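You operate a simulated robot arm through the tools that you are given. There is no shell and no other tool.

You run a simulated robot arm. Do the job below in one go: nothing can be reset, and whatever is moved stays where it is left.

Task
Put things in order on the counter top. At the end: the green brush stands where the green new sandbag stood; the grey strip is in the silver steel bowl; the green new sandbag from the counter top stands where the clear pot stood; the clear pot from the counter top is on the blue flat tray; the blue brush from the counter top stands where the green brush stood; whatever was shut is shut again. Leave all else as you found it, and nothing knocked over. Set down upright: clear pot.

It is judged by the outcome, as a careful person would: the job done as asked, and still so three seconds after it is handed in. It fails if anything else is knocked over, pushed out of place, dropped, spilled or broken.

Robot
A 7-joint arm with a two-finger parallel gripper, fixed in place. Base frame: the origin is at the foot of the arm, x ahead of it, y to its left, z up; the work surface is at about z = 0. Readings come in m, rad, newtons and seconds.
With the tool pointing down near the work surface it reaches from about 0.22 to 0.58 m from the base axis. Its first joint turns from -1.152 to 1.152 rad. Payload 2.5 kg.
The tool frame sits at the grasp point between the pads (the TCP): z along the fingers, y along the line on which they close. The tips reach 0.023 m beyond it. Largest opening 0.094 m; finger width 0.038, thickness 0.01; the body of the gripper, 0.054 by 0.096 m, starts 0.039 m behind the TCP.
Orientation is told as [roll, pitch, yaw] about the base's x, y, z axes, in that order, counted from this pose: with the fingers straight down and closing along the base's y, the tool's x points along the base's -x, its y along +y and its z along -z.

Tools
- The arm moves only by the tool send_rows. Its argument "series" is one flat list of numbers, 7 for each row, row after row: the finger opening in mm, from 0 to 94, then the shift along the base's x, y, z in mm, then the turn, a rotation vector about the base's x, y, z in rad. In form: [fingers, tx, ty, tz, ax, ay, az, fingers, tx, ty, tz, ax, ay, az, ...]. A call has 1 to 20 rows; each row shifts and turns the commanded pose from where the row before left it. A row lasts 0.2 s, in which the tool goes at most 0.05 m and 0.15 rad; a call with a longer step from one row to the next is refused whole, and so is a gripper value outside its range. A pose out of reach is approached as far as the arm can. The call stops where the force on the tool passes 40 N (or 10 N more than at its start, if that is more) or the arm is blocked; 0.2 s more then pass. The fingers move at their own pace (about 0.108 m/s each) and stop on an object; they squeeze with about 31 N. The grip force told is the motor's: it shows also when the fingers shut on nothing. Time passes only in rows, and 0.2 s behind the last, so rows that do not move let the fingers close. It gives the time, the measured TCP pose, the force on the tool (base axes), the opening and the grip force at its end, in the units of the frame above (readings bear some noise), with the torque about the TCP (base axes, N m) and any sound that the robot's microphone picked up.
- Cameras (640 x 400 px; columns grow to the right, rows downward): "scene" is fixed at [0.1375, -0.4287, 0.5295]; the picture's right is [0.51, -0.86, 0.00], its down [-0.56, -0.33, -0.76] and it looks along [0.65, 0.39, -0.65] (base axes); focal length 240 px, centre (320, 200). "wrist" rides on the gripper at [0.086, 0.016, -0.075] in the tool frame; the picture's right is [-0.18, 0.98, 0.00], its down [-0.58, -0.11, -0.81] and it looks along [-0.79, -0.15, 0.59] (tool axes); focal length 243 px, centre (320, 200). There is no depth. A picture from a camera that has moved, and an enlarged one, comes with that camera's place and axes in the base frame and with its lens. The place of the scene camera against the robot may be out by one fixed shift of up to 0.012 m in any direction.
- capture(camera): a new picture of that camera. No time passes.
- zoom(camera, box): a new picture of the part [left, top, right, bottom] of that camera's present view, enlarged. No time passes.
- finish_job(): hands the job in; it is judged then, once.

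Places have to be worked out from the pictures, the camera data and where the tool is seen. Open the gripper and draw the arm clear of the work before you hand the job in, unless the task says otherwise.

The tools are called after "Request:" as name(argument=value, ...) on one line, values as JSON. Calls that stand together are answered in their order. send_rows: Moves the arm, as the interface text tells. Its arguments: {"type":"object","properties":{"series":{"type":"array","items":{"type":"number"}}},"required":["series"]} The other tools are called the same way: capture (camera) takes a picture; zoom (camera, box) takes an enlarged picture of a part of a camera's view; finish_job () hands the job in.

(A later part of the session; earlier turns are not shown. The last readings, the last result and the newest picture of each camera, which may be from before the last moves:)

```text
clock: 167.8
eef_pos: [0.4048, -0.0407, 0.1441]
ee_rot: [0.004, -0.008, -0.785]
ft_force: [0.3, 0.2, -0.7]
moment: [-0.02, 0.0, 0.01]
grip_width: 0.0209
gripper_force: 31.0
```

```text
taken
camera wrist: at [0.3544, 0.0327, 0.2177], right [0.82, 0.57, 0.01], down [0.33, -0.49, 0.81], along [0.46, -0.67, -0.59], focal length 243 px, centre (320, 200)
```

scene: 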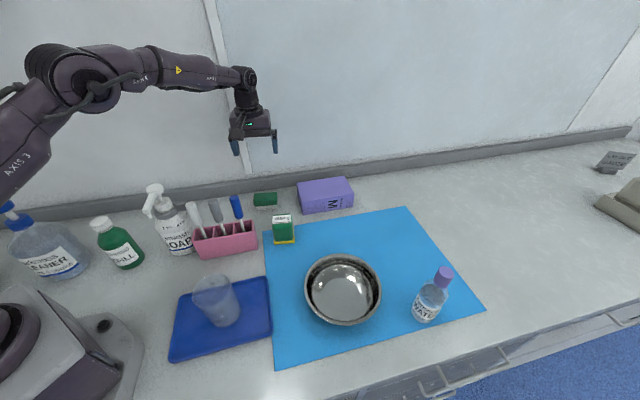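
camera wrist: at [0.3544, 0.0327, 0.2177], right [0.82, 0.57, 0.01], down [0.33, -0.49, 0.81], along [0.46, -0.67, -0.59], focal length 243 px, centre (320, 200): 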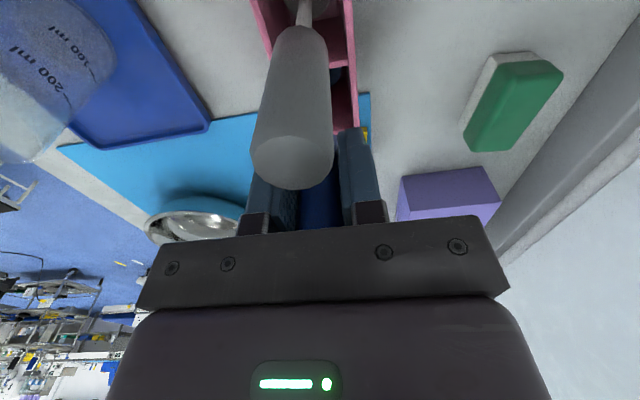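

Request:
send_rows(series=[12, 0, 0, 10, 0, 0, 0, 12, 0, 0, 25, 0, 0, 0, 12, 0, 0, 35, 0, 0, 0, 12, 0, 0, 40, 0, 0, 0, 12, 0, 0, 40, 0, 0, 0, 12, 0, 0, 40, 0, 0, 0, 12, 0, 0, 40, 0, 0, 0])

Request:
capture(camera="scene")

Request:
zoom(camera="scene", box=[160, 60, 320, 200])

Request:
zoom(camera="scene", box=[180, 190, 280, 270])

Request:
zoom(camera="wrist", box=[0, 0, 640, 4])

```text
clock: 169.4
eef_pos: [0.4063, -0.0383, 0.3745]
ee_rot: [0.005, -0.008, -0.784]
ft_force: [-0.1, 0.0, -0.6]
moment: [0.0, 0.0, -0.01]
grip_width: 0.0209
gripper_force: 30.9
```

```text
taken
```

scene: 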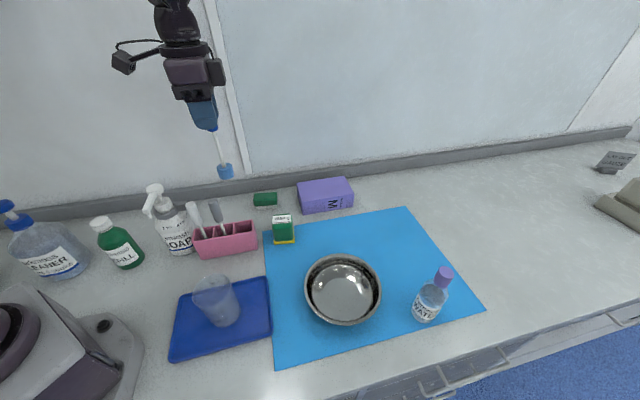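

```text
2.86 times, centred on (240, 130) of scene
camera zoom: at [0.1375, -0.4287, 0.5295], right [0.51, -0.86, 0.0], down [-0.56, -0.33, -0.76], along [0.65, 0.39, -0.65], focal length 684 px, centre (549, 400)
```

zoom: 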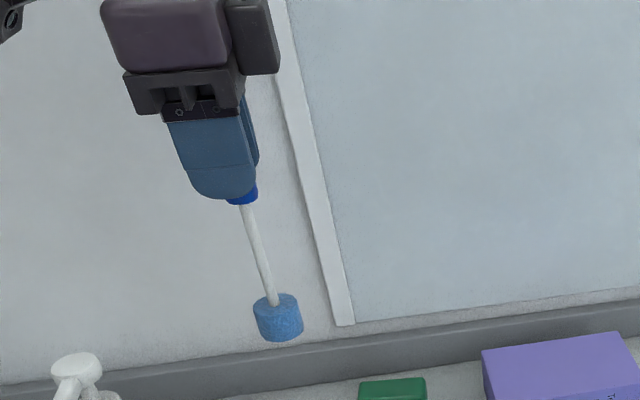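

```text
5.00 times, centred on (230, 230) of scene
camera zoom: at [0.1375, -0.4287, 0.5295], right [0.51, -0.86, 0.0], down [-0.56, -0.33, -0.76], along [0.65, 0.39, -0.65], focal length 1198 px, centre (770, 50)
```

zoom: 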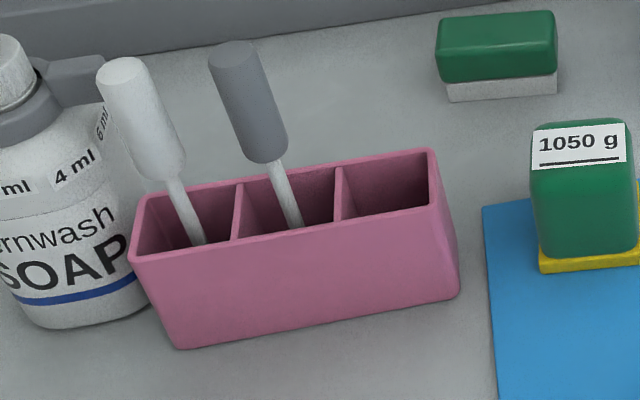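

```text
1.00 times, centred on (320, 2) of wrist (not enlarged: the box is as wide or as high as the picture)
camera zoom: at [0.3546, 0.0331, 0.4481], right [0.82, 0.57, 0.01], down [0.33, -0.49, 0.81], along [0.46, -0.67, -0.59], focal length 243 px, centre (320, 398)
```

zoom: 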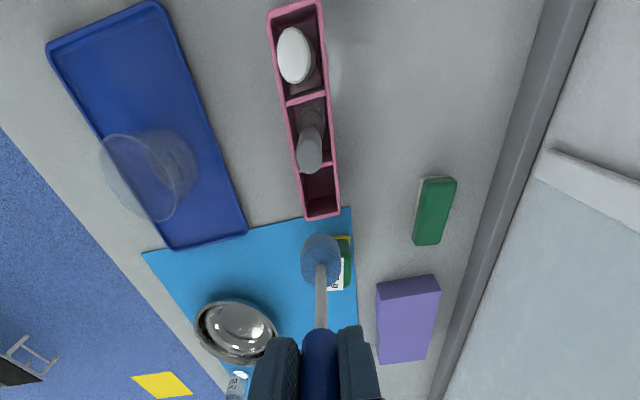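

The blue tool has a textured light-blue head, so it is a round brush, and its slot is empty underneath. I carry it high over the soap to the green brush's old spot.

Request:
send_rows(series=[12, -8.5, 38.5, 0, 0, 0, 0, 12, -8.5, 38.5, 0, 0, 0, 0, 12, -8.5, 38.5, 0, 0, 0, 0, 12, -8.5, 38.5, 0, 0, 0, 0, 12, -8.5, 38.5, 0, 0, 0, 0, 12, -8.5, 38.5, 0, 0, 0, 0, 12, -8.2, 38, 0, 0, 0, 0, 12, 0, 0, -40, 0, 0, 0, 12, 0, 0, -45, 0, 0, 0, 12, 0, 0, -45, 0, 0, 0, 12, 0, 0, -45, 0, 0, 0, 12, 0, 0, -30, 0, 0, 0])

Request:
capture(camera="scene")

Request:
zoom(camera="wrist", box=[0, 0, 640, 4])

```text
clock: 172.0
eef_pos: [0.3611, 0.2231, 0.1864]
ee_rot: [0.044, -0.01, -0.813]
ft_force: [-0.4, 1.2, -0.8]
moment: [0.03, 0.01, -0.04]
grip_width: 0.0212
gripper_force: 31.4
```

```text
taken
```

scene: 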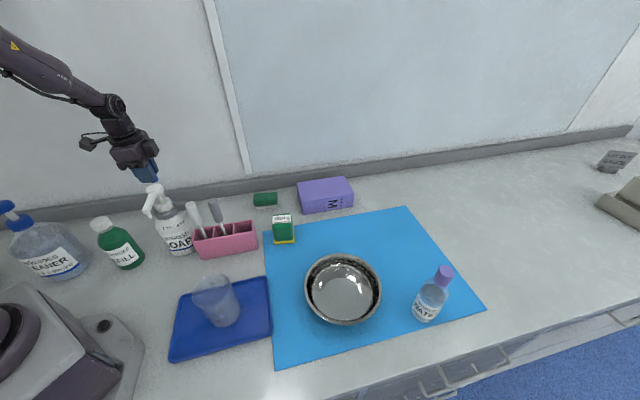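

```text
1.00 times, centred on (320, 2) of wrist (not enlarged: the box is as wide or as high as the picture)
camera zoom: at [0.3103, 0.2938, 0.2598], right [0.84, 0.54, 0.05], down [0.29, -0.52, 0.81], along [0.46, -0.66, -0.59], focal length 243 px, centre (320, 398)
```

zoom: 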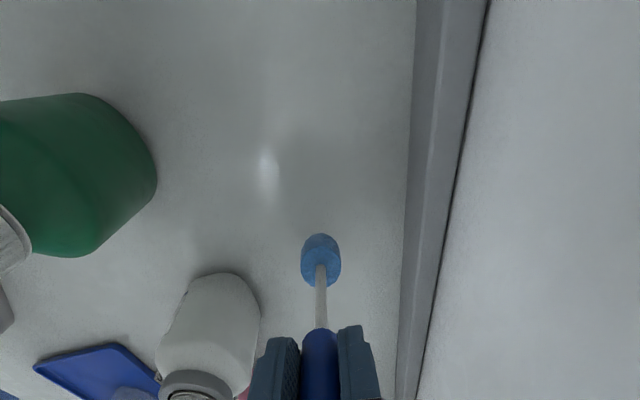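

The wrist is near a joint limit here (small tilt). I turn the yaw back toward neutral while holding the brush.

Request:
send_rows(series=[12, 0, 0, 20, 0, 0, 0.13, 12, 0, 0, 0, 0, 0, 0.13, 12, 0, 0, 0, 0, 0, 0.13, 12, 0, 0, 0, 0, 0, 0.13, 12, 0, 0, 0, 0, 0, 0])

Request:
zoom(camera="wrist", box=[0, 0, 640, 4])

```text
clock: 173.2
eef_pos: [0.3491, 0.2312, 0.1898]
ee_rot: [0.005, -0.009, -0.26]
ft_force: [0.6, 0.6, -1.0]
moment: [-0.01, 0.0, 0.04]
grip_width: 0.021
gripper_force: 31.0
```

```text
1.00 times, centred on (320, 2) of wrist (not enlarged: the box is as wide or as high as the picture)
camera zoom: at [0.2679, 0.2671, 0.2634], right [0.43, 0.9, 0.01], down [0.53, -0.26, 0.81], along [0.73, -0.35, -0.58], focal length 243 px, centre (320, 398)
```

zoom: 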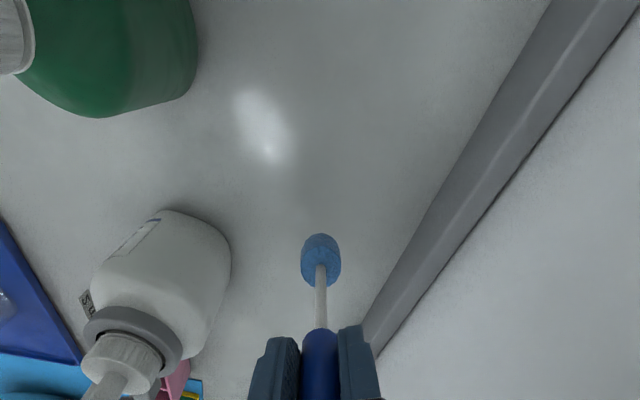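

Now vertical again at (0.349, 0.231). I correct to (0.350, 0.227) and lower until the head touches the counter.

Request:
send_rows(series=[12, 1, -4, -15, 0, 0, 0, 12, 0, 0, -18, 0, 0, 0, 12, 0, 0, -8, 0, 0, 0, 12, 0, 0, -3, 0, 0, 0, 12, 0, 0, 0, 0, 0, 0])

Request:
send_rows(series=[12, 0, 0, -2, 0, 0, 0, 12, 0, 0, 0, 0, 0, 0])

```text
clock: 174.4
eef_pos: [0.3495, 0.2259, 0.1441]
ee_rot: [0.006, -0.009, -0.262]
ft_force: [-0.1, -0.9, -0.7]
moment: [0.03, 0.01, 0.01]
grip_width: 0.021
gripper_force: 30.6
```

```text
clock: 175.0
eef_pos: [0.3486, 0.2261, 0.1442]
ee_rot: [0.006, -0.009, -0.263]
ft_force: [-0.3, 0.2, -0.5]
moment: [-0.01, 0.0, 0.03]
grip_width: 0.0208
gripper_force: 31.7
```

Request:
send_rows(series=[12, 0, 0, -1.5, 0, 0, 0, 12, 0, 0, 0, 0, 0, 0])

Request:
send_rows(series=[12, 0, 0, -1, 0, 0, 0, 12, 0, 0, 0, 0, 0, 0])

Request:
send_rows(series=[12, 0, 0, -1, 0, 0, 0, 12, 0, 0, 0, 0, 0, 0])

```text
clock: 175.6
eef_pos: [0.3491, 0.2259, 0.1422]
ee_rot: [0.005, -0.009, -0.265]
ft_force: [0.6, -0.1, 0.0]
moment: [-0.04, 0.0, 0.01]
grip_width: 0.0211
gripper_force: 30.8
```

```text
clock: 176.2
eef_pos: [0.3494, 0.2251, 0.1406]
ee_rot: [0.004, -0.008, -0.264]
ft_force: [-0.2, 1.0, -0.4]
moment: [0.05, 0.02, 0.03]
grip_width: 0.021
gripper_force: 30.5
```

```text
clock: 176.8
eef_pos: [0.3488, 0.2264, 0.1409]
ee_rot: [0.005, -0.007, -0.263]
ft_force: [0.3, 0.3, -1.8]
moment: [-0.01, 0.0, -0.02]
grip_width: 0.0214
gripper_force: 31.4
```

Request:
send_rows(series=[12, 0, 0, -1, 0, 0, 0, 12, 0, 0, 0, 0, 0, 0])

Request:
send_rows(series=[12, 0, 0, -1, 0, 0, 0, 12, 0, 0, 0, 0, 0, 0])

Request:
zoom(camera="wrist", box=[240, 0, 400, 100])

```text
clock: 177.4
eef_pos: [0.3504, 0.2253, 0.1399]
ee_rot: [0.004, -0.008, -0.263]
ft_force: [0.1, 0.4, -1.4]
moment: [0.02, -0.01, -0.01]
grip_width: 0.021
gripper_force: 31.4
```

```text
clock: 178.0
eef_pos: [0.3495, 0.2261, 0.1377]
ee_rot: [0.005, -0.008, -0.264]
ft_force: [-0.3, 0.1, -0.6]
moment: [0.01, 0.01, 0.02]
grip_width: 0.0209
gripper_force: 30.8
```

```text
4.00 times, centred on (320, 50) of wrist
camera zoom: at [0.2685, 0.2625, 0.2122], right [0.43, 0.9, 0.01], down [0.52, -0.26, 0.81], along [0.73, -0.35, -0.59], focal length 970 px, centre (320, 800)
```

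zoom: 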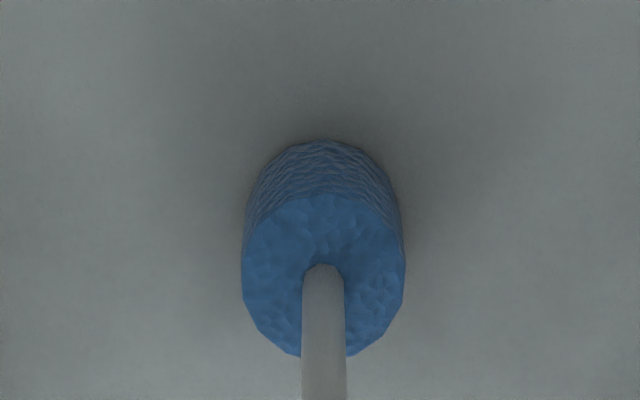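

Request:
send_rows(series=[12, 0, 0, -1, 0, 0, 0, 12, 0, 0, 0, 0, 0, 0])

Request:
send_rows(series=[12, 0, 0, -1, 0, 0, 0, 12, 0, 0, 0, 0, 0, 0])

Request:
send_rows(series=[12, 0, 0, -1, 0, 0, 0, 12, 0, 0, 0, 0, 0, 0])

```text
clock: 178.6
eef_pos: [0.349, 0.2246, 0.1381]
ee_rot: [0.005, -0.008, -0.266]
ft_force: [0.0, -0.1, 3.1]
moment: [-0.08, 0.03, 0.04]
grip_width: 0.0213
gripper_force: 31.3
```

```text
clock: 179.2
eef_pos: [0.3483, 0.2254, 0.1377]
ee_rot: [0.006, -0.011, -0.264]
ft_force: [-4.9, -0.8, 21.1]
moment: [-0.21, 0.63, -0.03]
grip_width: 0.0212
gripper_force: 31.3
```

```text
clock: 179.8
eef_pos: [0.3511, 0.2251, 0.1353]
ee_rot: [0.009, -0.013, -0.265]
ft_force: [0.9, -2.9, 28.4]
moment: [-0.49, -0.26, 0.02]
grip_width: 0.0213
gripper_force: 30.7
```

The brush stands on the counter. I ease the pressure off, open the fingers evenly and watch that it stays upright.

Request:
send_rows(series=[12, 0, 0, 1.7, 0, 0, 0, 12, 0, 0, 0, 0, 0, 0])

Request:
send_rows(series=[24, 0, 0, 0, 0, 0, 0, 30, 0, 0, 0, 0, 0, 0, 45, 0, 0, 0, 0, 0, 0, 60, 0, 0, 0, 0, 0, 0])

Request:
capture(camera="wrist")

```text
clock: 180.4
eef_pos: [0.3478, 0.2267, 0.1362]
ee_rot: [0.003, -0.006, -0.264]
ft_force: [2.6, 0.7, 6.7]
moment: [-0.02, -0.43, 0.04]
grip_width: 0.0211
gripper_force: 31.6
```

```text
clock: 181.4
eef_pos: [0.3476, 0.2264, 0.1371]
ee_rot: [0.005, -0.009, -0.264]
ft_force: [-1.1, -0.3, -0.7]
moment: [0.02, 0.01, -0.01]
grip_width: 0.06
gripper_force: 0.0
```

```text
taken
camera wrist: at [0.2681, 0.262, 0.2109], right [0.43, 0.9, 0.01], down [0.52, -0.26, 0.81], along [0.73, -0.35, -0.59], focal length 243 px, centre (320, 200)
```

wrist: 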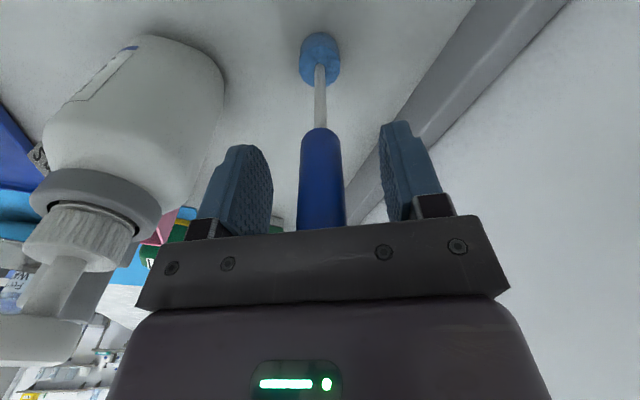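

It stands upright. I open fully and rise straight up.

Request:
send_rows(series=[94, 0, 0, 0, 0, 0, 0, 94, 0, 0, 0, 0, 0, 0, 94, 0, 0, 15, 0, 0, 0, 94, 0, 0, 35, 0, 0, 0, 94, 0, 0, 45, 0, 0, 0, 94, 0, 0, 45, 0, 0, 0])

Request:
zoom(camera="wrist", box=[0, 0, 640, 4])

Request:
capture(camera="scene")

```text
clock: 182.8
eef_pos: [0.3332, 0.2146, 0.1835]
ee_rot: [-0.134, 0.115, -0.27]
ft_force: [0.7, -0.4, 0.3]
moment: [0.02, -0.02, -0.02]
grip_width: 0.0942
gripper_force: 0.0
stopped in row 6: the arm was blocked; the commanded pose is now the measured one
```

```text
1.00 times, centred on (320, 2) of wrist (not enlarged: the box is as wide or as high as the picture)
camera zoom: at [0.2651, 0.2596, 0.2649], right [0.42, 0.89, -0.15], down [0.65, -0.18, 0.74], along [0.64, -0.41, -0.65], focal length 243 px, centre (320, 398)
```

zoom: 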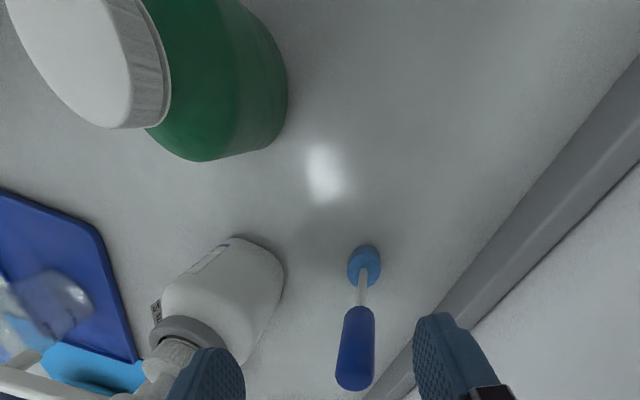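

```text
taken
```

scene: 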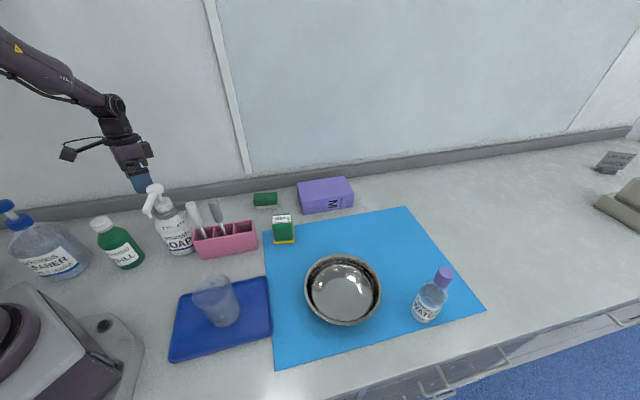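

The upward move was blocked with no force at the tool, so some arm link or joint limit is involved. I look at the arm before moving on.

Request:
zoom(camera="scene", box=[0, 0, 240, 200])

Request:
zoom(camera="scene", box=[90, 120, 210, 260])

Request:
capture(camera="wrist")

```text
2.00 times, centred on (120, 100) of scene
camera zoom: at [0.1375, -0.4286, 0.5295], right [0.51, -0.86, 0.0], down [-0.56, -0.33, -0.76], along [0.65, 0.39, -0.65], focal length 479 px, centre (720, 400)
```

zoom: 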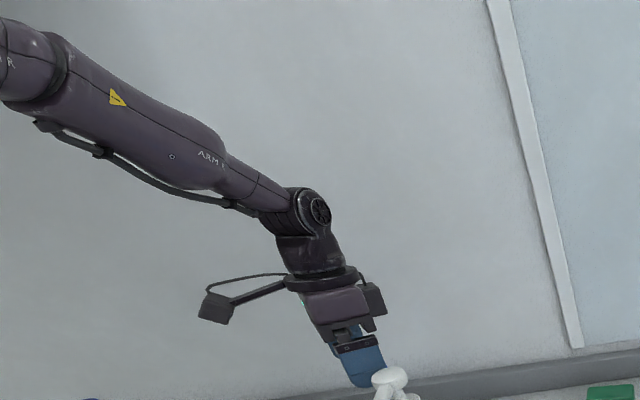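

```text
2.86 times, centred on (150, 190) of scene
camera zoom: at [0.1375, -0.4286, 0.5295], right [0.51, -0.86, 0.0], down [-0.56, -0.33, -0.76], along [0.65, 0.39, -0.65], focal length 684 px, centre (806, 229)
```

zoom: 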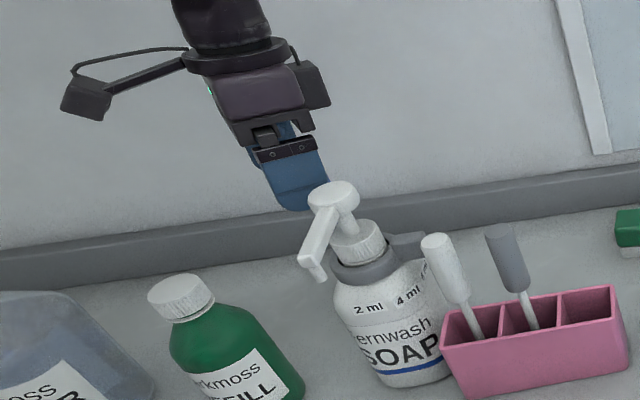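

```text
taken
camera wrist: at [0.2651, 0.2596, 0.2649], right [0.42, 0.89, -0.15], down [0.65, -0.18, 0.74], along [0.64, -0.41, -0.65], focal length 243 px, centre (320, 200)
```

wrist: 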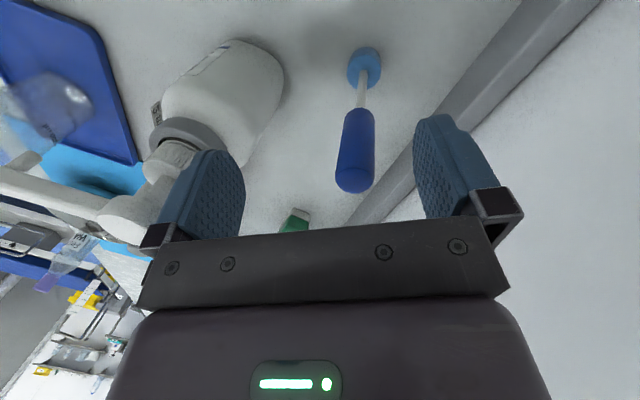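

The arm seems to have hit a joint limit and tilted; the brush still stands. I straighten the tool, re-centre around the handle and turn the yaw to a comfortable range before rising.

Request:
send_rows(series=[94, 5, 4, 0, 0.0485, -0.0735, 0.08, 94, 5, 4, 0, 0.0485, -0.0735, 0.08, 94, 0, 0, 0, 0, 0, 0.1, 94, 0, 0, 0, 0, 0, 0])

Request:
capture(camera="wrist")

```text
clock: 183.8
eef_pos: [0.3366, 0.23, 0.1677]
ee_rot: [-0.032, 0.017, 0.02]
ft_force: [0.0, -0.3, 0.4]
moment: [-0.03, -0.01, 0.01]
grip_width: 0.0943
gripper_force: 0.0
```

```text
taken
camera wrist: at [0.2508, 0.2461, 0.242], right [0.16, 0.99, -0.03], down [0.6, -0.07, 0.8], along [0.79, -0.15, -0.6], focal length 243 px, centre (320, 200)
```

wrist: 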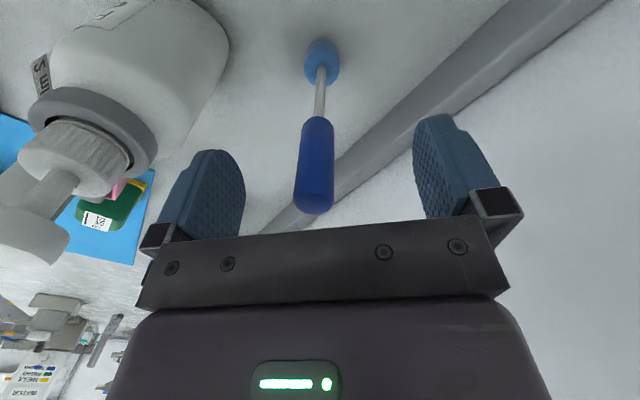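

Request:
send_rows(series=[94, 0, 0, 8, 0, 0, 0.1, 94, 0, 0, 15, 0, 0, 0.1, 94, 0, 0, 20, 0, 0, 0.1, 94, 0, 0, 25, 0, 0, 0.1])

Request:
capture(camera="wrist")

```text
clock: 184.6
eef_pos: [0.3097, 0.2394, 0.1662]
ee_rot: [-0.04, 0.139, 0.373]
ft_force: [0.0, 0.1, 0.7]
moment: [0.01, 0.01, 0.02]
grip_width: 0.094
gripper_force: 0.0
stopped in row 4: the arm was blocked; the commanded pose is now the measured one
```

```text
taken
camera wrist: at [0.2314, 0.2292, 0.2511], right [-0.19, 0.98, -0.07], down [0.67, 0.18, 0.72], along [0.72, 0.1, -0.69], focal length 243 px, centre (320, 200)
```

wrist: 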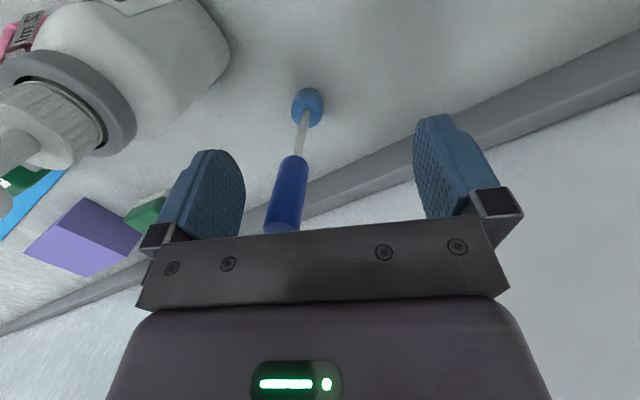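

Blocked again on the way up; perhaps the elbow is the problem. I look at the arm beyond the left edge of the scene view.

Request:
zoom(camera="scene", box=[0, 0, 4, 400])

Request:
zoom(camera="scene", box=[0, 0, 320, 4])

Request:
zoom(camera="wrist", box=[0, 396, 640, 400])

```text
1.00 times, centred on (2, 200) of scene (not enlarged: the box is as wide or as high as the picture)
camera zoom: at [0.138, -0.4284, 0.5297], right [0.51, -0.86, 0.0], down [-0.56, -0.33, -0.76], along [0.65, 0.39, -0.65], focal length 240 px, centre (638, 200)
```

zoom: 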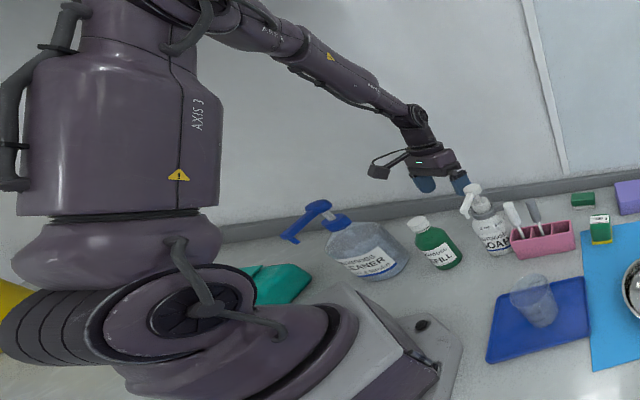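

```text
2.00 times, centred on (160, 2) of scene
camera zoom: at [0.138, -0.4284, 0.5297], right [0.51, -0.86, 0.0], down [-0.56, -0.33, -0.76], along [0.65, 0.39, -0.65], focal length 479 px, centre (640, 596)
```

zoom: 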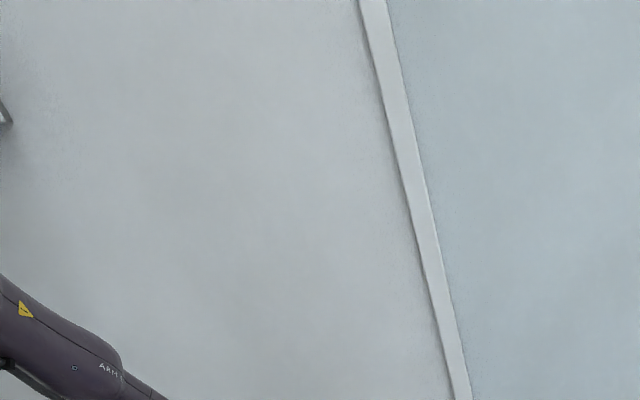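

```text
1.00 times, centred on (320, 398) of wrist (not enlarged: the box is as wide or as high as the picture)
camera zoom: at [0.2314, 0.2292, 0.2511], right [-0.19, 0.98, -0.07], down [0.67, 0.18, 0.72], along [0.72, 0.1, -0.69], focal length 243 px, centre (320, 2)
```

zoom: 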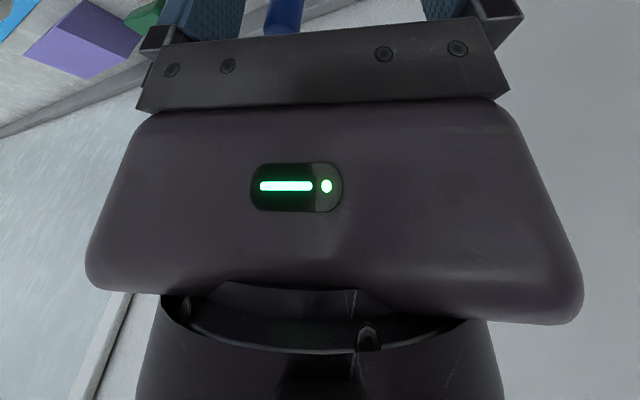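

The wide view shows the upper arm leaning toward the scene camera, which is probably what stops it. The brush handle is already outside the finger gap, so I slide the gripper sideways away from it and turn the yaw to free the elbow.

Request:
send_rows(series=[94, -9, -4, -1, 0, 0, 0, 94, -9, -4, -1, 0, 0, 0, 94, 0, 12, 0, 0, 0, 0, 94, -4, 14, 0, 0, 0, 0, 94, -4, 14, 0, 0, 0, 0])

Request:
capture(camera="wrist")

Request:
zoom(camera="scene", box=[0, 0, 4, 400])

```text
clock: 185.8
eef_pos: [0.2824, 0.2723, 0.1656]
ee_rot: [-0.037, 0.135, 0.378]
ft_force: [0.6, 0.5, -0.8]
moment: [-0.01, -0.01, 0.01]
grip_width: 0.0942
gripper_force: 0.1
```

```text
taken
camera wrist: at [0.2051, 0.261, 0.2509], right [-0.2, 0.98, -0.06], down [0.67, 0.18, 0.72], along [0.72, 0.1, -0.69], focal length 243 px, centre (320, 200)
```

wrist: 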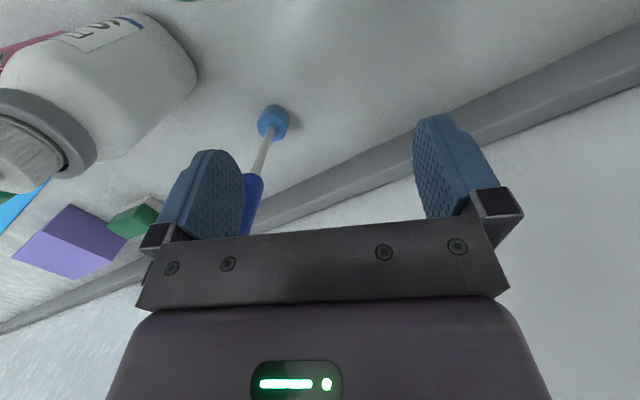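

```text
1.00 times, centred on (2, 200) of scene (not enlarged: the box is as wide or as high as the picture)
camera zoom: at [0.1376, -0.4286, 0.5294], right [0.51, -0.86, 0.0], down [-0.56, -0.33, -0.76], along [0.65, 0.39, -0.65], focal length 240 px, centre (638, 200)
```

zoom: 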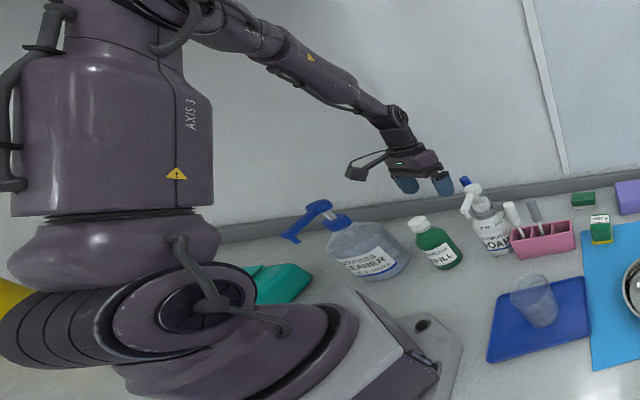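

Request:
send_rows(series=[94, 0, 5, 2, 0.043, -0.058, 0.08, 94, 0, 5, 2, 0.043, -0.058, 0.08, 94, 0, 0, 3, 0, 0, 0.12, 94, 0, 0, 5, 0, 0, 0.12])

Request:
zoom(camera="scene", box=[0, 0, 4, 400])

Request:
capture(camera="wrist")

```text
clock: 187.0
eef_pos: [0.2705, 0.286, 0.1501]
ee_rot: [-0.003, 0.053, 0.804]
ft_force: [0.1, 0.7, -0.5]
moment: [-0.04, -0.02, -0.01]
grip_width: 0.0939
gripper_force: 0.1
stopped in row 4: the arm was blocked; the commanded pose is now the measured one
```

```text
1.00 times, centred on (2, 200) of scene (not enlarged: the box is as wide or as high as the picture)
camera zoom: at [0.1377, -0.4283, 0.5297], right [0.51, -0.86, 0.0], down [-0.56, -0.33, -0.76], along [0.65, 0.39, -0.65], focal length 240 px, centre (638, 200)
```

zoom: 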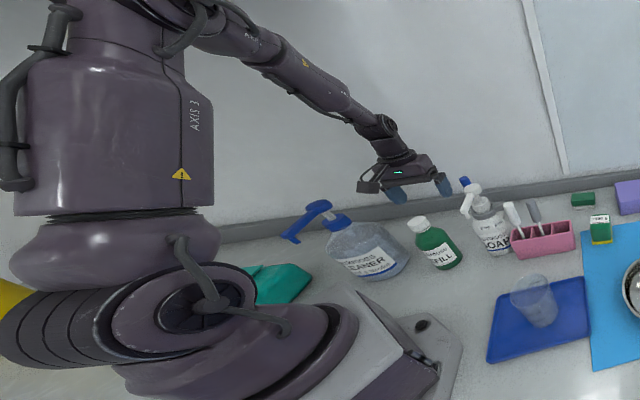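

```text
taken
camera wrist: at [0.2011, 0.2371, 0.2301], right [-0.58, 0.81, -0.01], down [0.51, 0.38, 0.77], along [0.64, 0.44, -0.63], focal length 243 px, centre (320, 200)
```

wrist: 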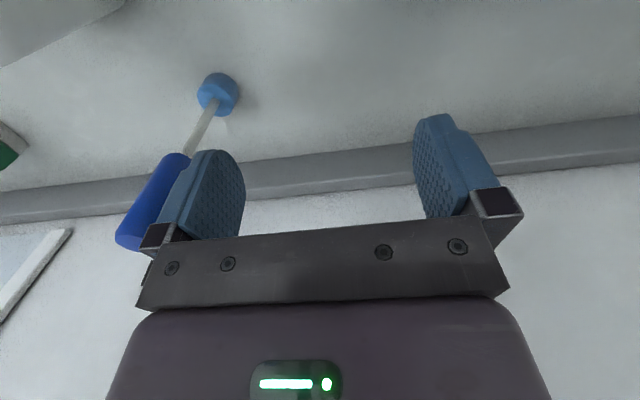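

Request:
send_rows(series=[94, 0, 0, 5, 0, 0, 0, 94, 0, 0, 5, 0, 0, 0, 94, 0, 0, 0, 0, 0, 0])

Request:
send_rows(series=[94, 0, 0, 0, 0, 0, 0, 94, 0, 0, 0, 0, 0, 0])

```text
clock: 187.8
eef_pos: [0.2664, 0.2829, 0.152]
ee_rot: [0.0, 0.081, 0.806]
ft_force: [-0.7, 0.4, 0.5]
moment: [-0.03, -0.01, 0.02]
grip_width: 0.0938
gripper_force: 0.0
```

```text
clock: 188.4
eef_pos: [0.2668, 0.2827, 0.152]
ee_rot: [0.002, 0.081, 0.806]
ft_force: [0.3, -0.2, -0.4]
moment: [0.03, -0.01, 0.03]
grip_width: 0.0941
gripper_force: 0.1
```

The motion suggests a wrist-pitch limit in the current arm posture. I let the tool tilt (fingers toward the base) while rising, well away from the brush.

Request:
send_rows(series=[94, 0, 0, 6, -0.07, 0.07, 0, 94, 0, 0, 10, -0.07, 0.07, 0, 94, 0, 0, 15, -0.07, 0.07, 0, 94, 0, 0, 20, -0.05, 0.05, 0])

Request:
zoom(camera="scene", box=[0, 0, 4, 400])

```text
clock: 189.4
eef_pos: [0.2727, 0.2826, 0.214]
ee_rot: [0.002, 0.42, 0.803]
ft_force: [-0.4, 0.0, -0.6]
moment: [-0.02, 0.0, -0.02]
grip_width: 0.094
gripper_force: 0.1
```

```text
1.00 times, centred on (2, 200) of scene (not enlarged: the box is as wide or as high as the picture)
camera zoom: at [0.1375, -0.4287, 0.5295], right [0.51, -0.86, 0.0], down [-0.56, -0.33, -0.76], along [0.65, 0.39, -0.65], focal length 240 px, centre (638, 200)
```

zoom: 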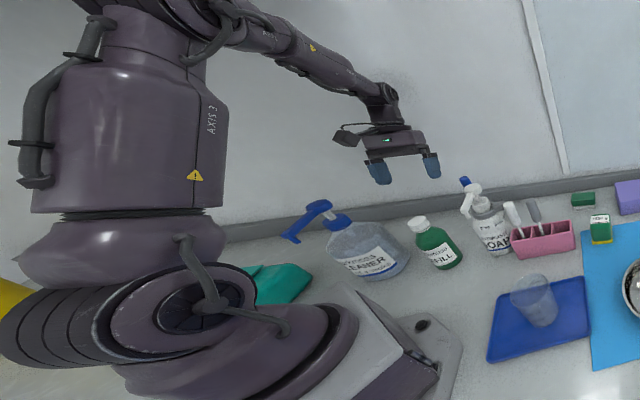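

That works, and the brush stays standing. I continue up and over to the middle of the counter, then straighten the tool there.

Request:
send_rows(series=[94, 0, 0, 40, 0, 0, 0, 94, 0, 0, 40, 0, 0, 0, 94, 0, 0, 40, 0, 0, 0, 94, 10, -35, 10, 0, 0, -0.05, 94, 15, -38, 0, 0, 0, -0.05, 94, 15, -38, 0, 0.05, -0.05, -0.05, 94, 15, -38, 0, 0.05, -0.05, -0.05, 94, 15, -38, 0, 0.05, -0.05, -0.05, 94, 15, -38, 0, 0.05, -0.05, -0.05, 94, 10, -30, 0, 0.05, -0.05, 0, 94, 0, 0, 0, 0.04, -0.04, 0, 94, 0, 0, 0, 0, 0, 0])

Request:
zoom(camera="wrist", box=[0, 0, 640, 4])

Request:
capture(camera="scene")

```text
clock: 190.4
eef_pos: [0.2678, 0.2699, 0.2809]
ee_rot: [0.043, 0.582, 0.831]
ft_force: [-0.8, 0.2, 0.4]
moment: [0.01, -0.02, 0.02]
grip_width: 0.0939
gripper_force: 0.0
stopped in row 5: the arm was blocked; the commanded pose is now the measured one
```

```text
1.00 times, centred on (320, 2) of wrist (not enlarged: the box is as wide or as high as the picture)
camera zoom: at [0.237, 0.255, 0.391], right [-0.61, 0.79, -0.07], down [0.73, 0.59, 0.35], along [0.32, 0.16, -0.93], focal length 243 px, centre (320, 398)
```

zoom: 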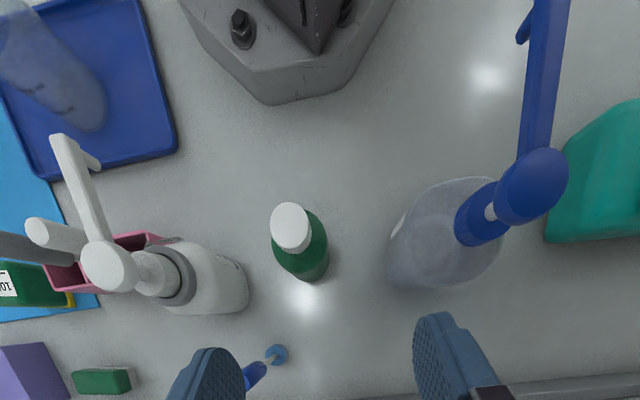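

```text
taken
```

scene: 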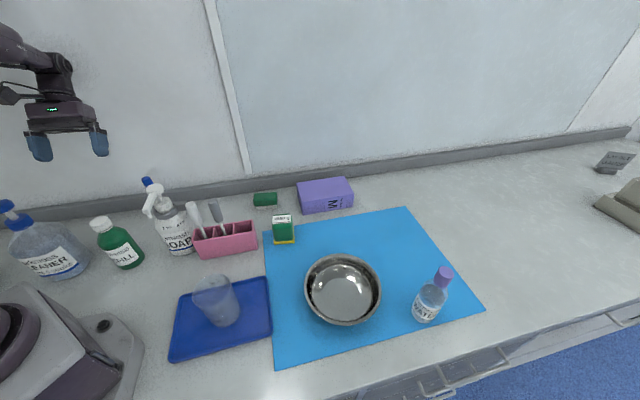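

Request:
zoom(camera="scene", box=[0, 0, 4, 300])

Request:
zoom(camera="scene", box=[0, 0, 4, 4])

Request:
zoom(camera="wrist", box=[0, 396, 640, 400])

```text
1.33 times, centred on (2, 150) of scene
camera zoom: at [0.1373, -0.4287, 0.5297], right [0.51, -0.86, 0.0], down [-0.56, -0.33, -0.76], along [0.65, 0.39, -0.65], focal length 319 px, centre (744, 267)
```

zoom: 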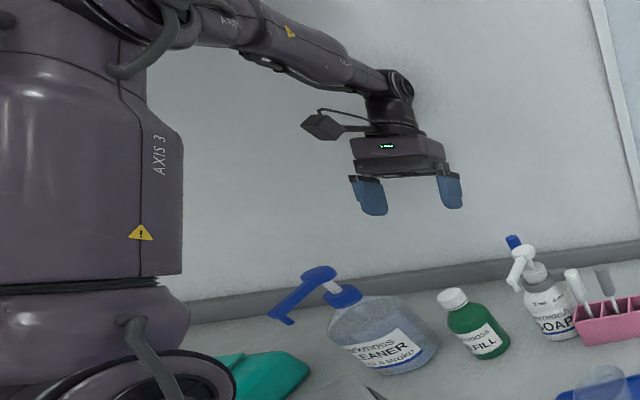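

```text
16.00 times, centred on (2, 2) of scene
camera zoom: at [0.1373, -0.4287, 0.5297], right [0.51, -0.86, 0.0], down [-0.56, -0.33, -0.76], along [0.65, 0.39, -0.65], focal length 3833 px, centre (5408, 3368)
```

zoom: 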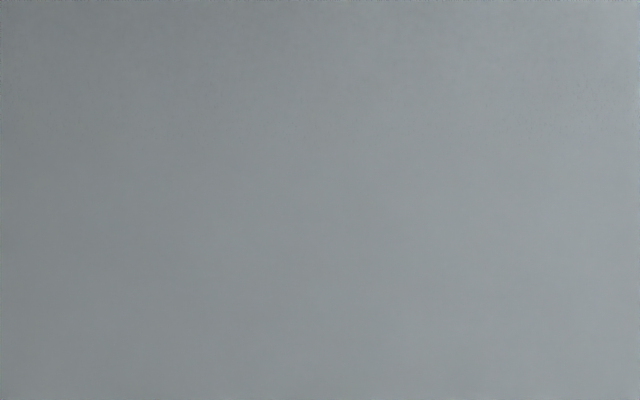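

```text
1.00 times, centred on (320, 398) of wrist (not enlarged: the box is as wide or as high as the picture)
camera zoom: at [0.237, 0.255, 0.391], right [-0.61, 0.79, -0.07], down [0.73, 0.59, 0.35], along [0.32, 0.16, -0.93], focal length 243 px, centre (320, 2)
```

zoom: 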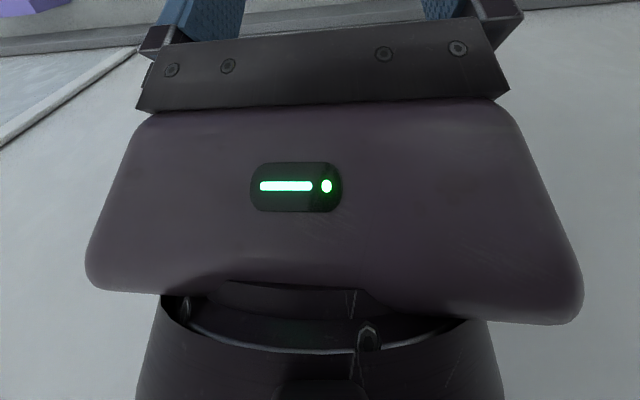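

The blockage fits a folding limit: the last move reduced the radius. I move outward and along the wall instead, increasing the radius.

Request:
send_rows(series=[94, 15, 0, 0, 0, 0, 0, 94, 25, -10, 0, 0, 0, 0, 94, 30, -15, 0, 0, 0, 0, 94, 30, -20, 0, 0, 0, 0])

Request:
capture(camera="scene")

```text
clock: 191.5
eef_pos: [0.3009, 0.2474, 0.2897]
ee_rot: [0.144, 0.638, 1.043]
ft_force: [0.2, 0.1, -0.2]
moment: [0.04, 0.03, -0.01]
grip_width: 0.0942
gripper_force: 0.1
stopped in row 4: the arm was blocked; the commanded pose is now the measured one
```

```text
taken
```

scene: 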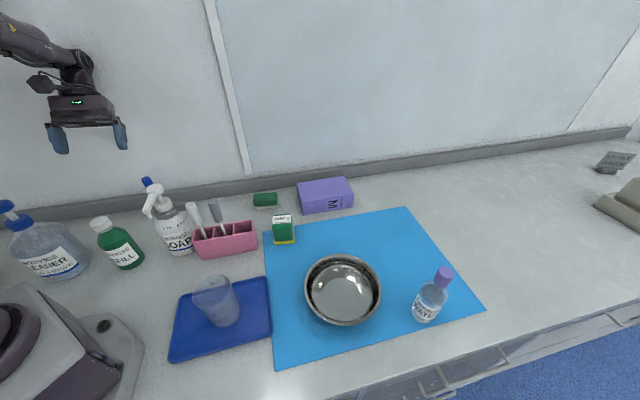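

The elbow swung to the right side when I approached with a strongly negative yaw, so the wrist roll may now be at the other limit. I rotate the yaw back the way it came and see whether the tilt relaxes.

Request:
send_rows(series=[94, 0, 0, 0, 0, 0, -0.14, 94, 0, 0, 0, 0, 0, -0.14, 94, 0, 0, 0, 0, 0, -0.14, 94, 0, 0, 0, 0, 0, -0.14, 94, 0, 0, 0, 0, 0, -0.14, 94, 0, 0, 0, 0, 0, -0.14])

Request:
zoom(camera="scene", box=[0, 0, 4, 300])

```text
clock: 192.9
eef_pos: [0.3031, 0.2501, 0.2873]
ee_rot: [0.147, 0.639, 0.202]
ft_force: [-1.2, -0.5, -0.3]
moment: [0.0, -0.01, 0.01]
grip_width: 0.0939
gripper_force: 0.1
```

```text
1.33 times, centred on (2, 150) of scene
camera zoom: at [0.1375, -0.4287, 0.5295], right [0.51, -0.86, 0.0], down [-0.56, -0.33, -0.76], along [0.65, 0.39, -0.65], focal length 319 px, centre (744, 267)
```

zoom: 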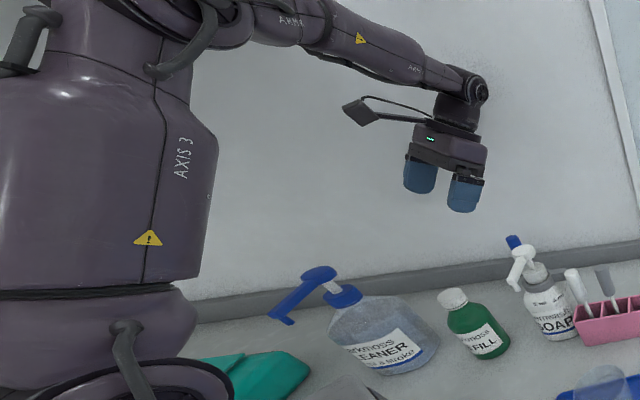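

The arm follows again without resistance. I now straighten the tool here, well above everything.

Request:
send_rows(series=[94, 0, 0, 0, -0.0056, -0.1304, 0, 94, 0, 0, 0, -0.0056, -0.1304, 0, 94, 0, 0, 0, -0.0056, -0.1304, 0, 94, 0, 0, 0, -0.0056, -0.1304, 0, 94, 0, 0, 0, -0.0056, -0.1304, 0, 94, 0, 0, 0, 0, 0, 0])

Request:
zoom(camera="scene", box=[0, 0, 4, 300])

```text
clock: 194.5
eef_pos: [0.3203, 0.2224, 0.2671]
ee_rot: [-0.031, 0.043, 0.074]
ft_force: [0.9, 0.2, 0.6]
moment: [-0.02, 0.01, -0.01]
grip_width: 0.0941
gripper_force: 0.1
stopped in row 6: the arm was blocked; the commanded pose is now the measured one
```

```text
1.33 times, centred on (2, 150) of scene
camera zoom: at [0.1376, -0.4289, 0.5291], right [0.51, -0.86, 0.0], down [-0.56, -0.33, -0.76], along [0.65, 0.39, -0.65], focal length 319 px, centre (744, 267)
```

zoom: 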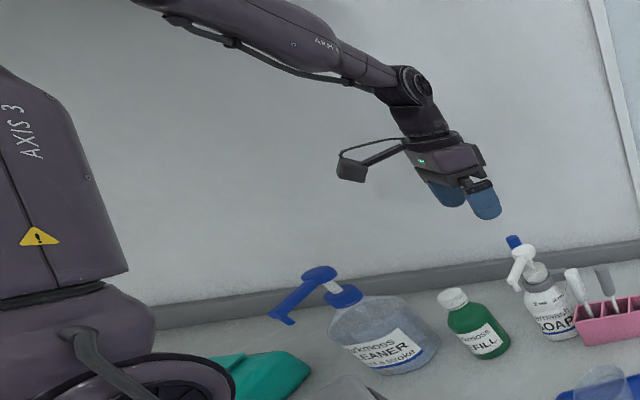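

The posture changed back noticeably (upper arm leaning away). I try moving outward and up again.

Request:
send_rows(series=[94, 10, 0, 10, 0, 0, 0, 94, 15, -10, 10, 0, 0, 0, 94, 20, -20, 10, 0, 0, 0, 94, 20, -25, 10, 0, 0, 0])

Request:
zoom(camera="scene", box=[0, 0, 4, 300])

```text
clock: 195.5
eef_pos: [0.3828, 0.1706, 0.3083]
ee_rot: [-0.028, 0.04, 0.086]
ft_force: [-0.8, 0.6, -0.1]
moment: [0.0, 0.03, 0.01]
grip_width: 0.094
gripper_force: 0.0
```

```text
1.33 times, centred on (2, 150) of scene
camera zoom: at [0.1375, -0.4287, 0.5295], right [0.51, -0.86, 0.0], down [-0.56, -0.33, -0.76], along [0.65, 0.39, -0.65], focal length 319 px, centre (744, 267)
```

zoom: 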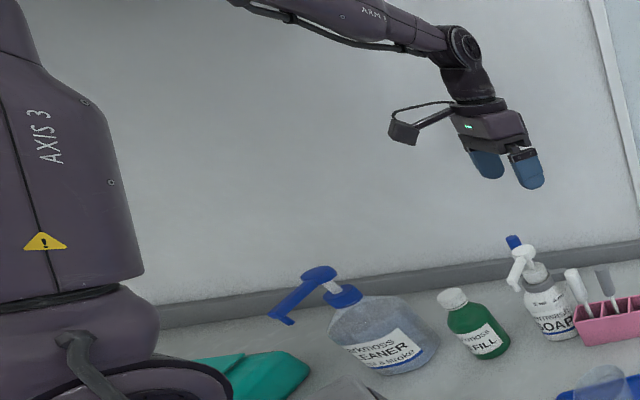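

Free now. Next I examine the grey tool in the rack, at about (0.374, -0.0105): I go above it with the fingers closing along the rack, partly open so one finger fits between grey and white.

Request:
send_rows(series=[94, 0, -30, 0, 0, 0, 0.14, 94, 0, -32, 0, 0, 0, 0.14, 94, -2, -32, 0, 0, 0, 0.14, 94, -2, -32, 0, 0, 0, 0.14, 94, -2, -32, 0, 0, 0, 0.14, 36, -2, -23, 0, 0.02, -0.03, 0, 36, 0, 0, 0, 0, 0, 0])

Request:
zoom(camera="wrist", box=[0, 0, 640, 4])

Request:
capture(camera="scene")

```text
clock: 197.1
eef_pos: [0.377, -0.007, 0.308]
ee_rot: [-0.035, 0.005, 0.788]
ft_force: [-0.2, -0.3, 0.5]
moment: [-0.01, 0.01, -0.01]
grip_width: 0.0363
gripper_force: 0.0
```

```text
1.00 times, centred on (320, 2) of wrist (not enlarged: the box is as wide or as high as the picture)
camera zoom: at [0.3017, -0.0567, 0.3823], right [-0.57, 0.82, -0.04], down [0.47, 0.36, 0.81], along [0.68, 0.44, -0.59], focal length 243 px, centre (320, 398)
```

zoom: 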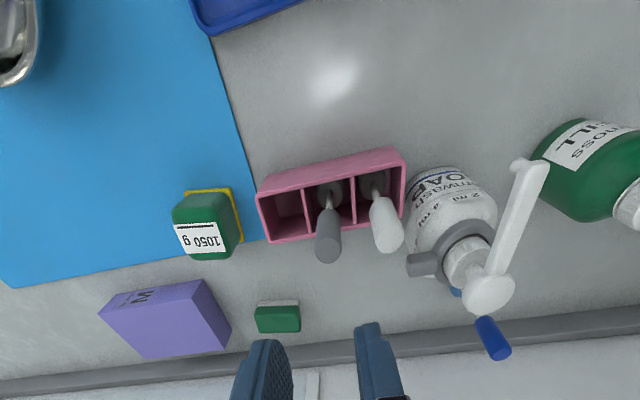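

```text
taken
```

scene: 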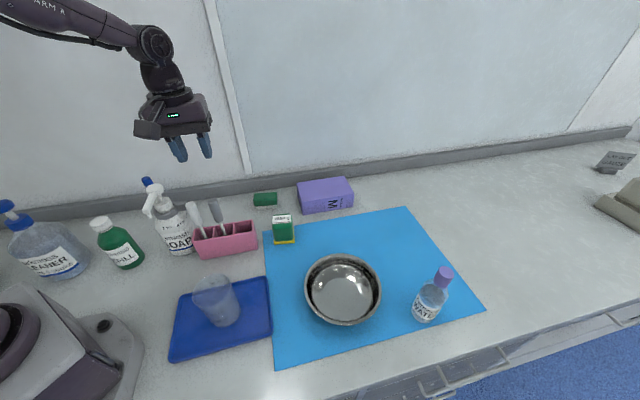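

Request:
send_rows(series=[36, -2, -2, 0, 0.0247, 0.0248, 0, 36, 0, 0, -40, 0, 0, 0, 36, 0, 0, -35, 0, 0, 0, 36, 0, 0, 0, 0, 0, 0])

Request:
zoom(camera="wrist", box=[0, 0, 640, 4])

Request:
capture(camera="wrist")

```text
clock: 198.1
eef_pos: [0.3738, -0.0105, 0.236]
ee_rot: [-0.001, 0.003, 0.788]
ft_force: [0.4, -0.5, 0.0]
moment: [0.0, -0.03, 0.01]
grip_width: 0.0359
gripper_force: 0.1
```

```text
1.00 times, centred on (320, 2) of wrist (not enlarged: the box is as wide or as high as the picture)
camera zoom: at [0.3008, -0.0615, 0.3104], right [-0.57, 0.82, 0.0], down [0.49, 0.34, 0.8], along [0.66, 0.45, -0.59], focal length 243 px, centre (320, 398)
```

zoom: 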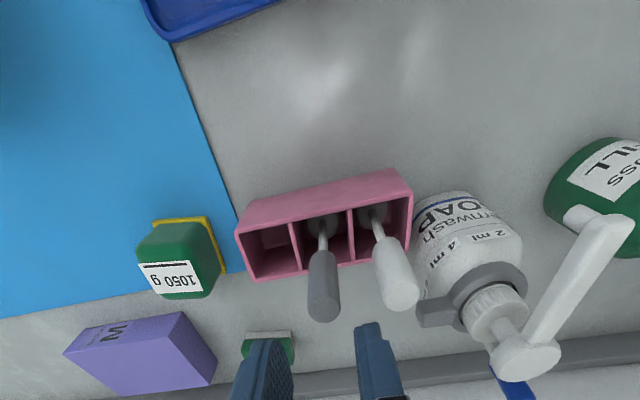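

```text
taken
camera wrist: at [0.3008, -0.0615, 0.3104], right [-0.57, 0.82, 0.0], down [0.49, 0.34, 0.8], along [0.66, 0.45, -0.59], focal length 243 px, centre (320, 200)
```

wrist: 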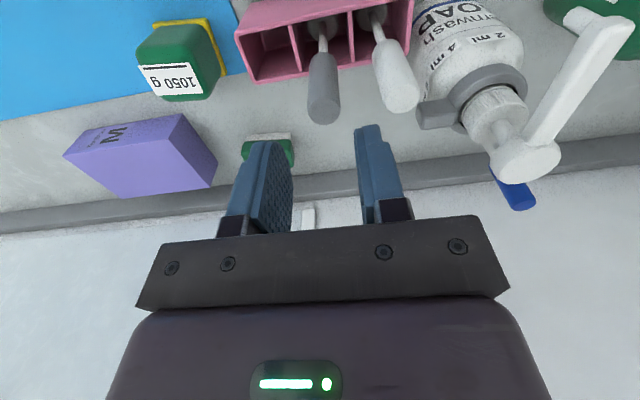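

The grey handle is within 3 mm of centre and the finger will have about 8 mm to the white one. I descend and grip it.

Request:
send_rows(series=[36, -1.8, 1.8, -20, 0, 0, 0, 36, 0, 0, -30, 0, 0, 0, 36, 0, 0, -25, 0, 0, 0, 36, 0, 0, -16, 0, 0, 0, 36, 0, 0, 0, 0, 0, 0])

Request:
capture(camera="wrist")

Request:
zoom(camera="scene", box=[150, 150, 310, 270])

```text
clock: 199.3
eef_pos: [0.3705, -0.0076, 0.1429]
ee_rot: [-0.001, 0.004, 0.786]
ft_force: [0.6, 0.4, 0.1]
moment: [-0.03, 0.01, -0.02]
grip_width: 0.0361
gripper_force: 0.2
```

```text
taken
camera wrist: at [0.2981, -0.0599, 0.2181], right [-0.57, 0.82, 0.0], down [0.49, 0.34, 0.8], along [0.66, 0.45, -0.59], focal length 243 px, centre (320, 200)
```

wrist: 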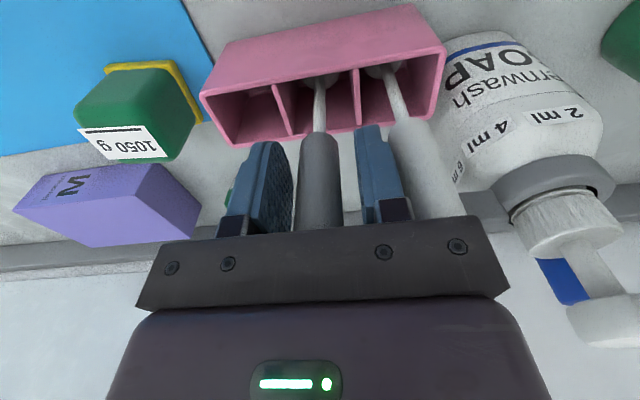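

```text
3.33 times, centred on (230, 210) of scene
camera zoom: at [0.1375, -0.4287, 0.5295], right [0.51, -0.86, 0.0], down [-0.56, -0.33, -0.76], along [0.65, 0.39, -0.65], focal length 799 px, centre (620, 167)
```

zoom: 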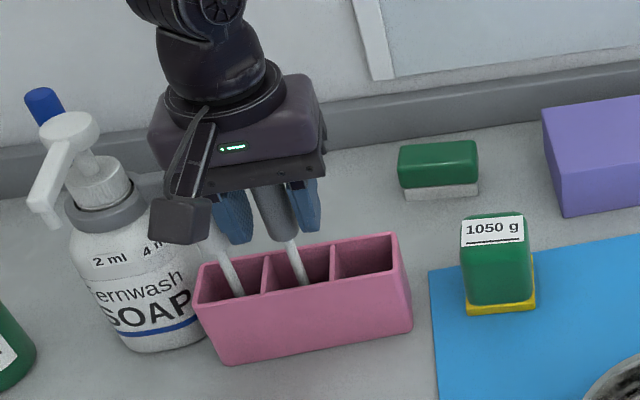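

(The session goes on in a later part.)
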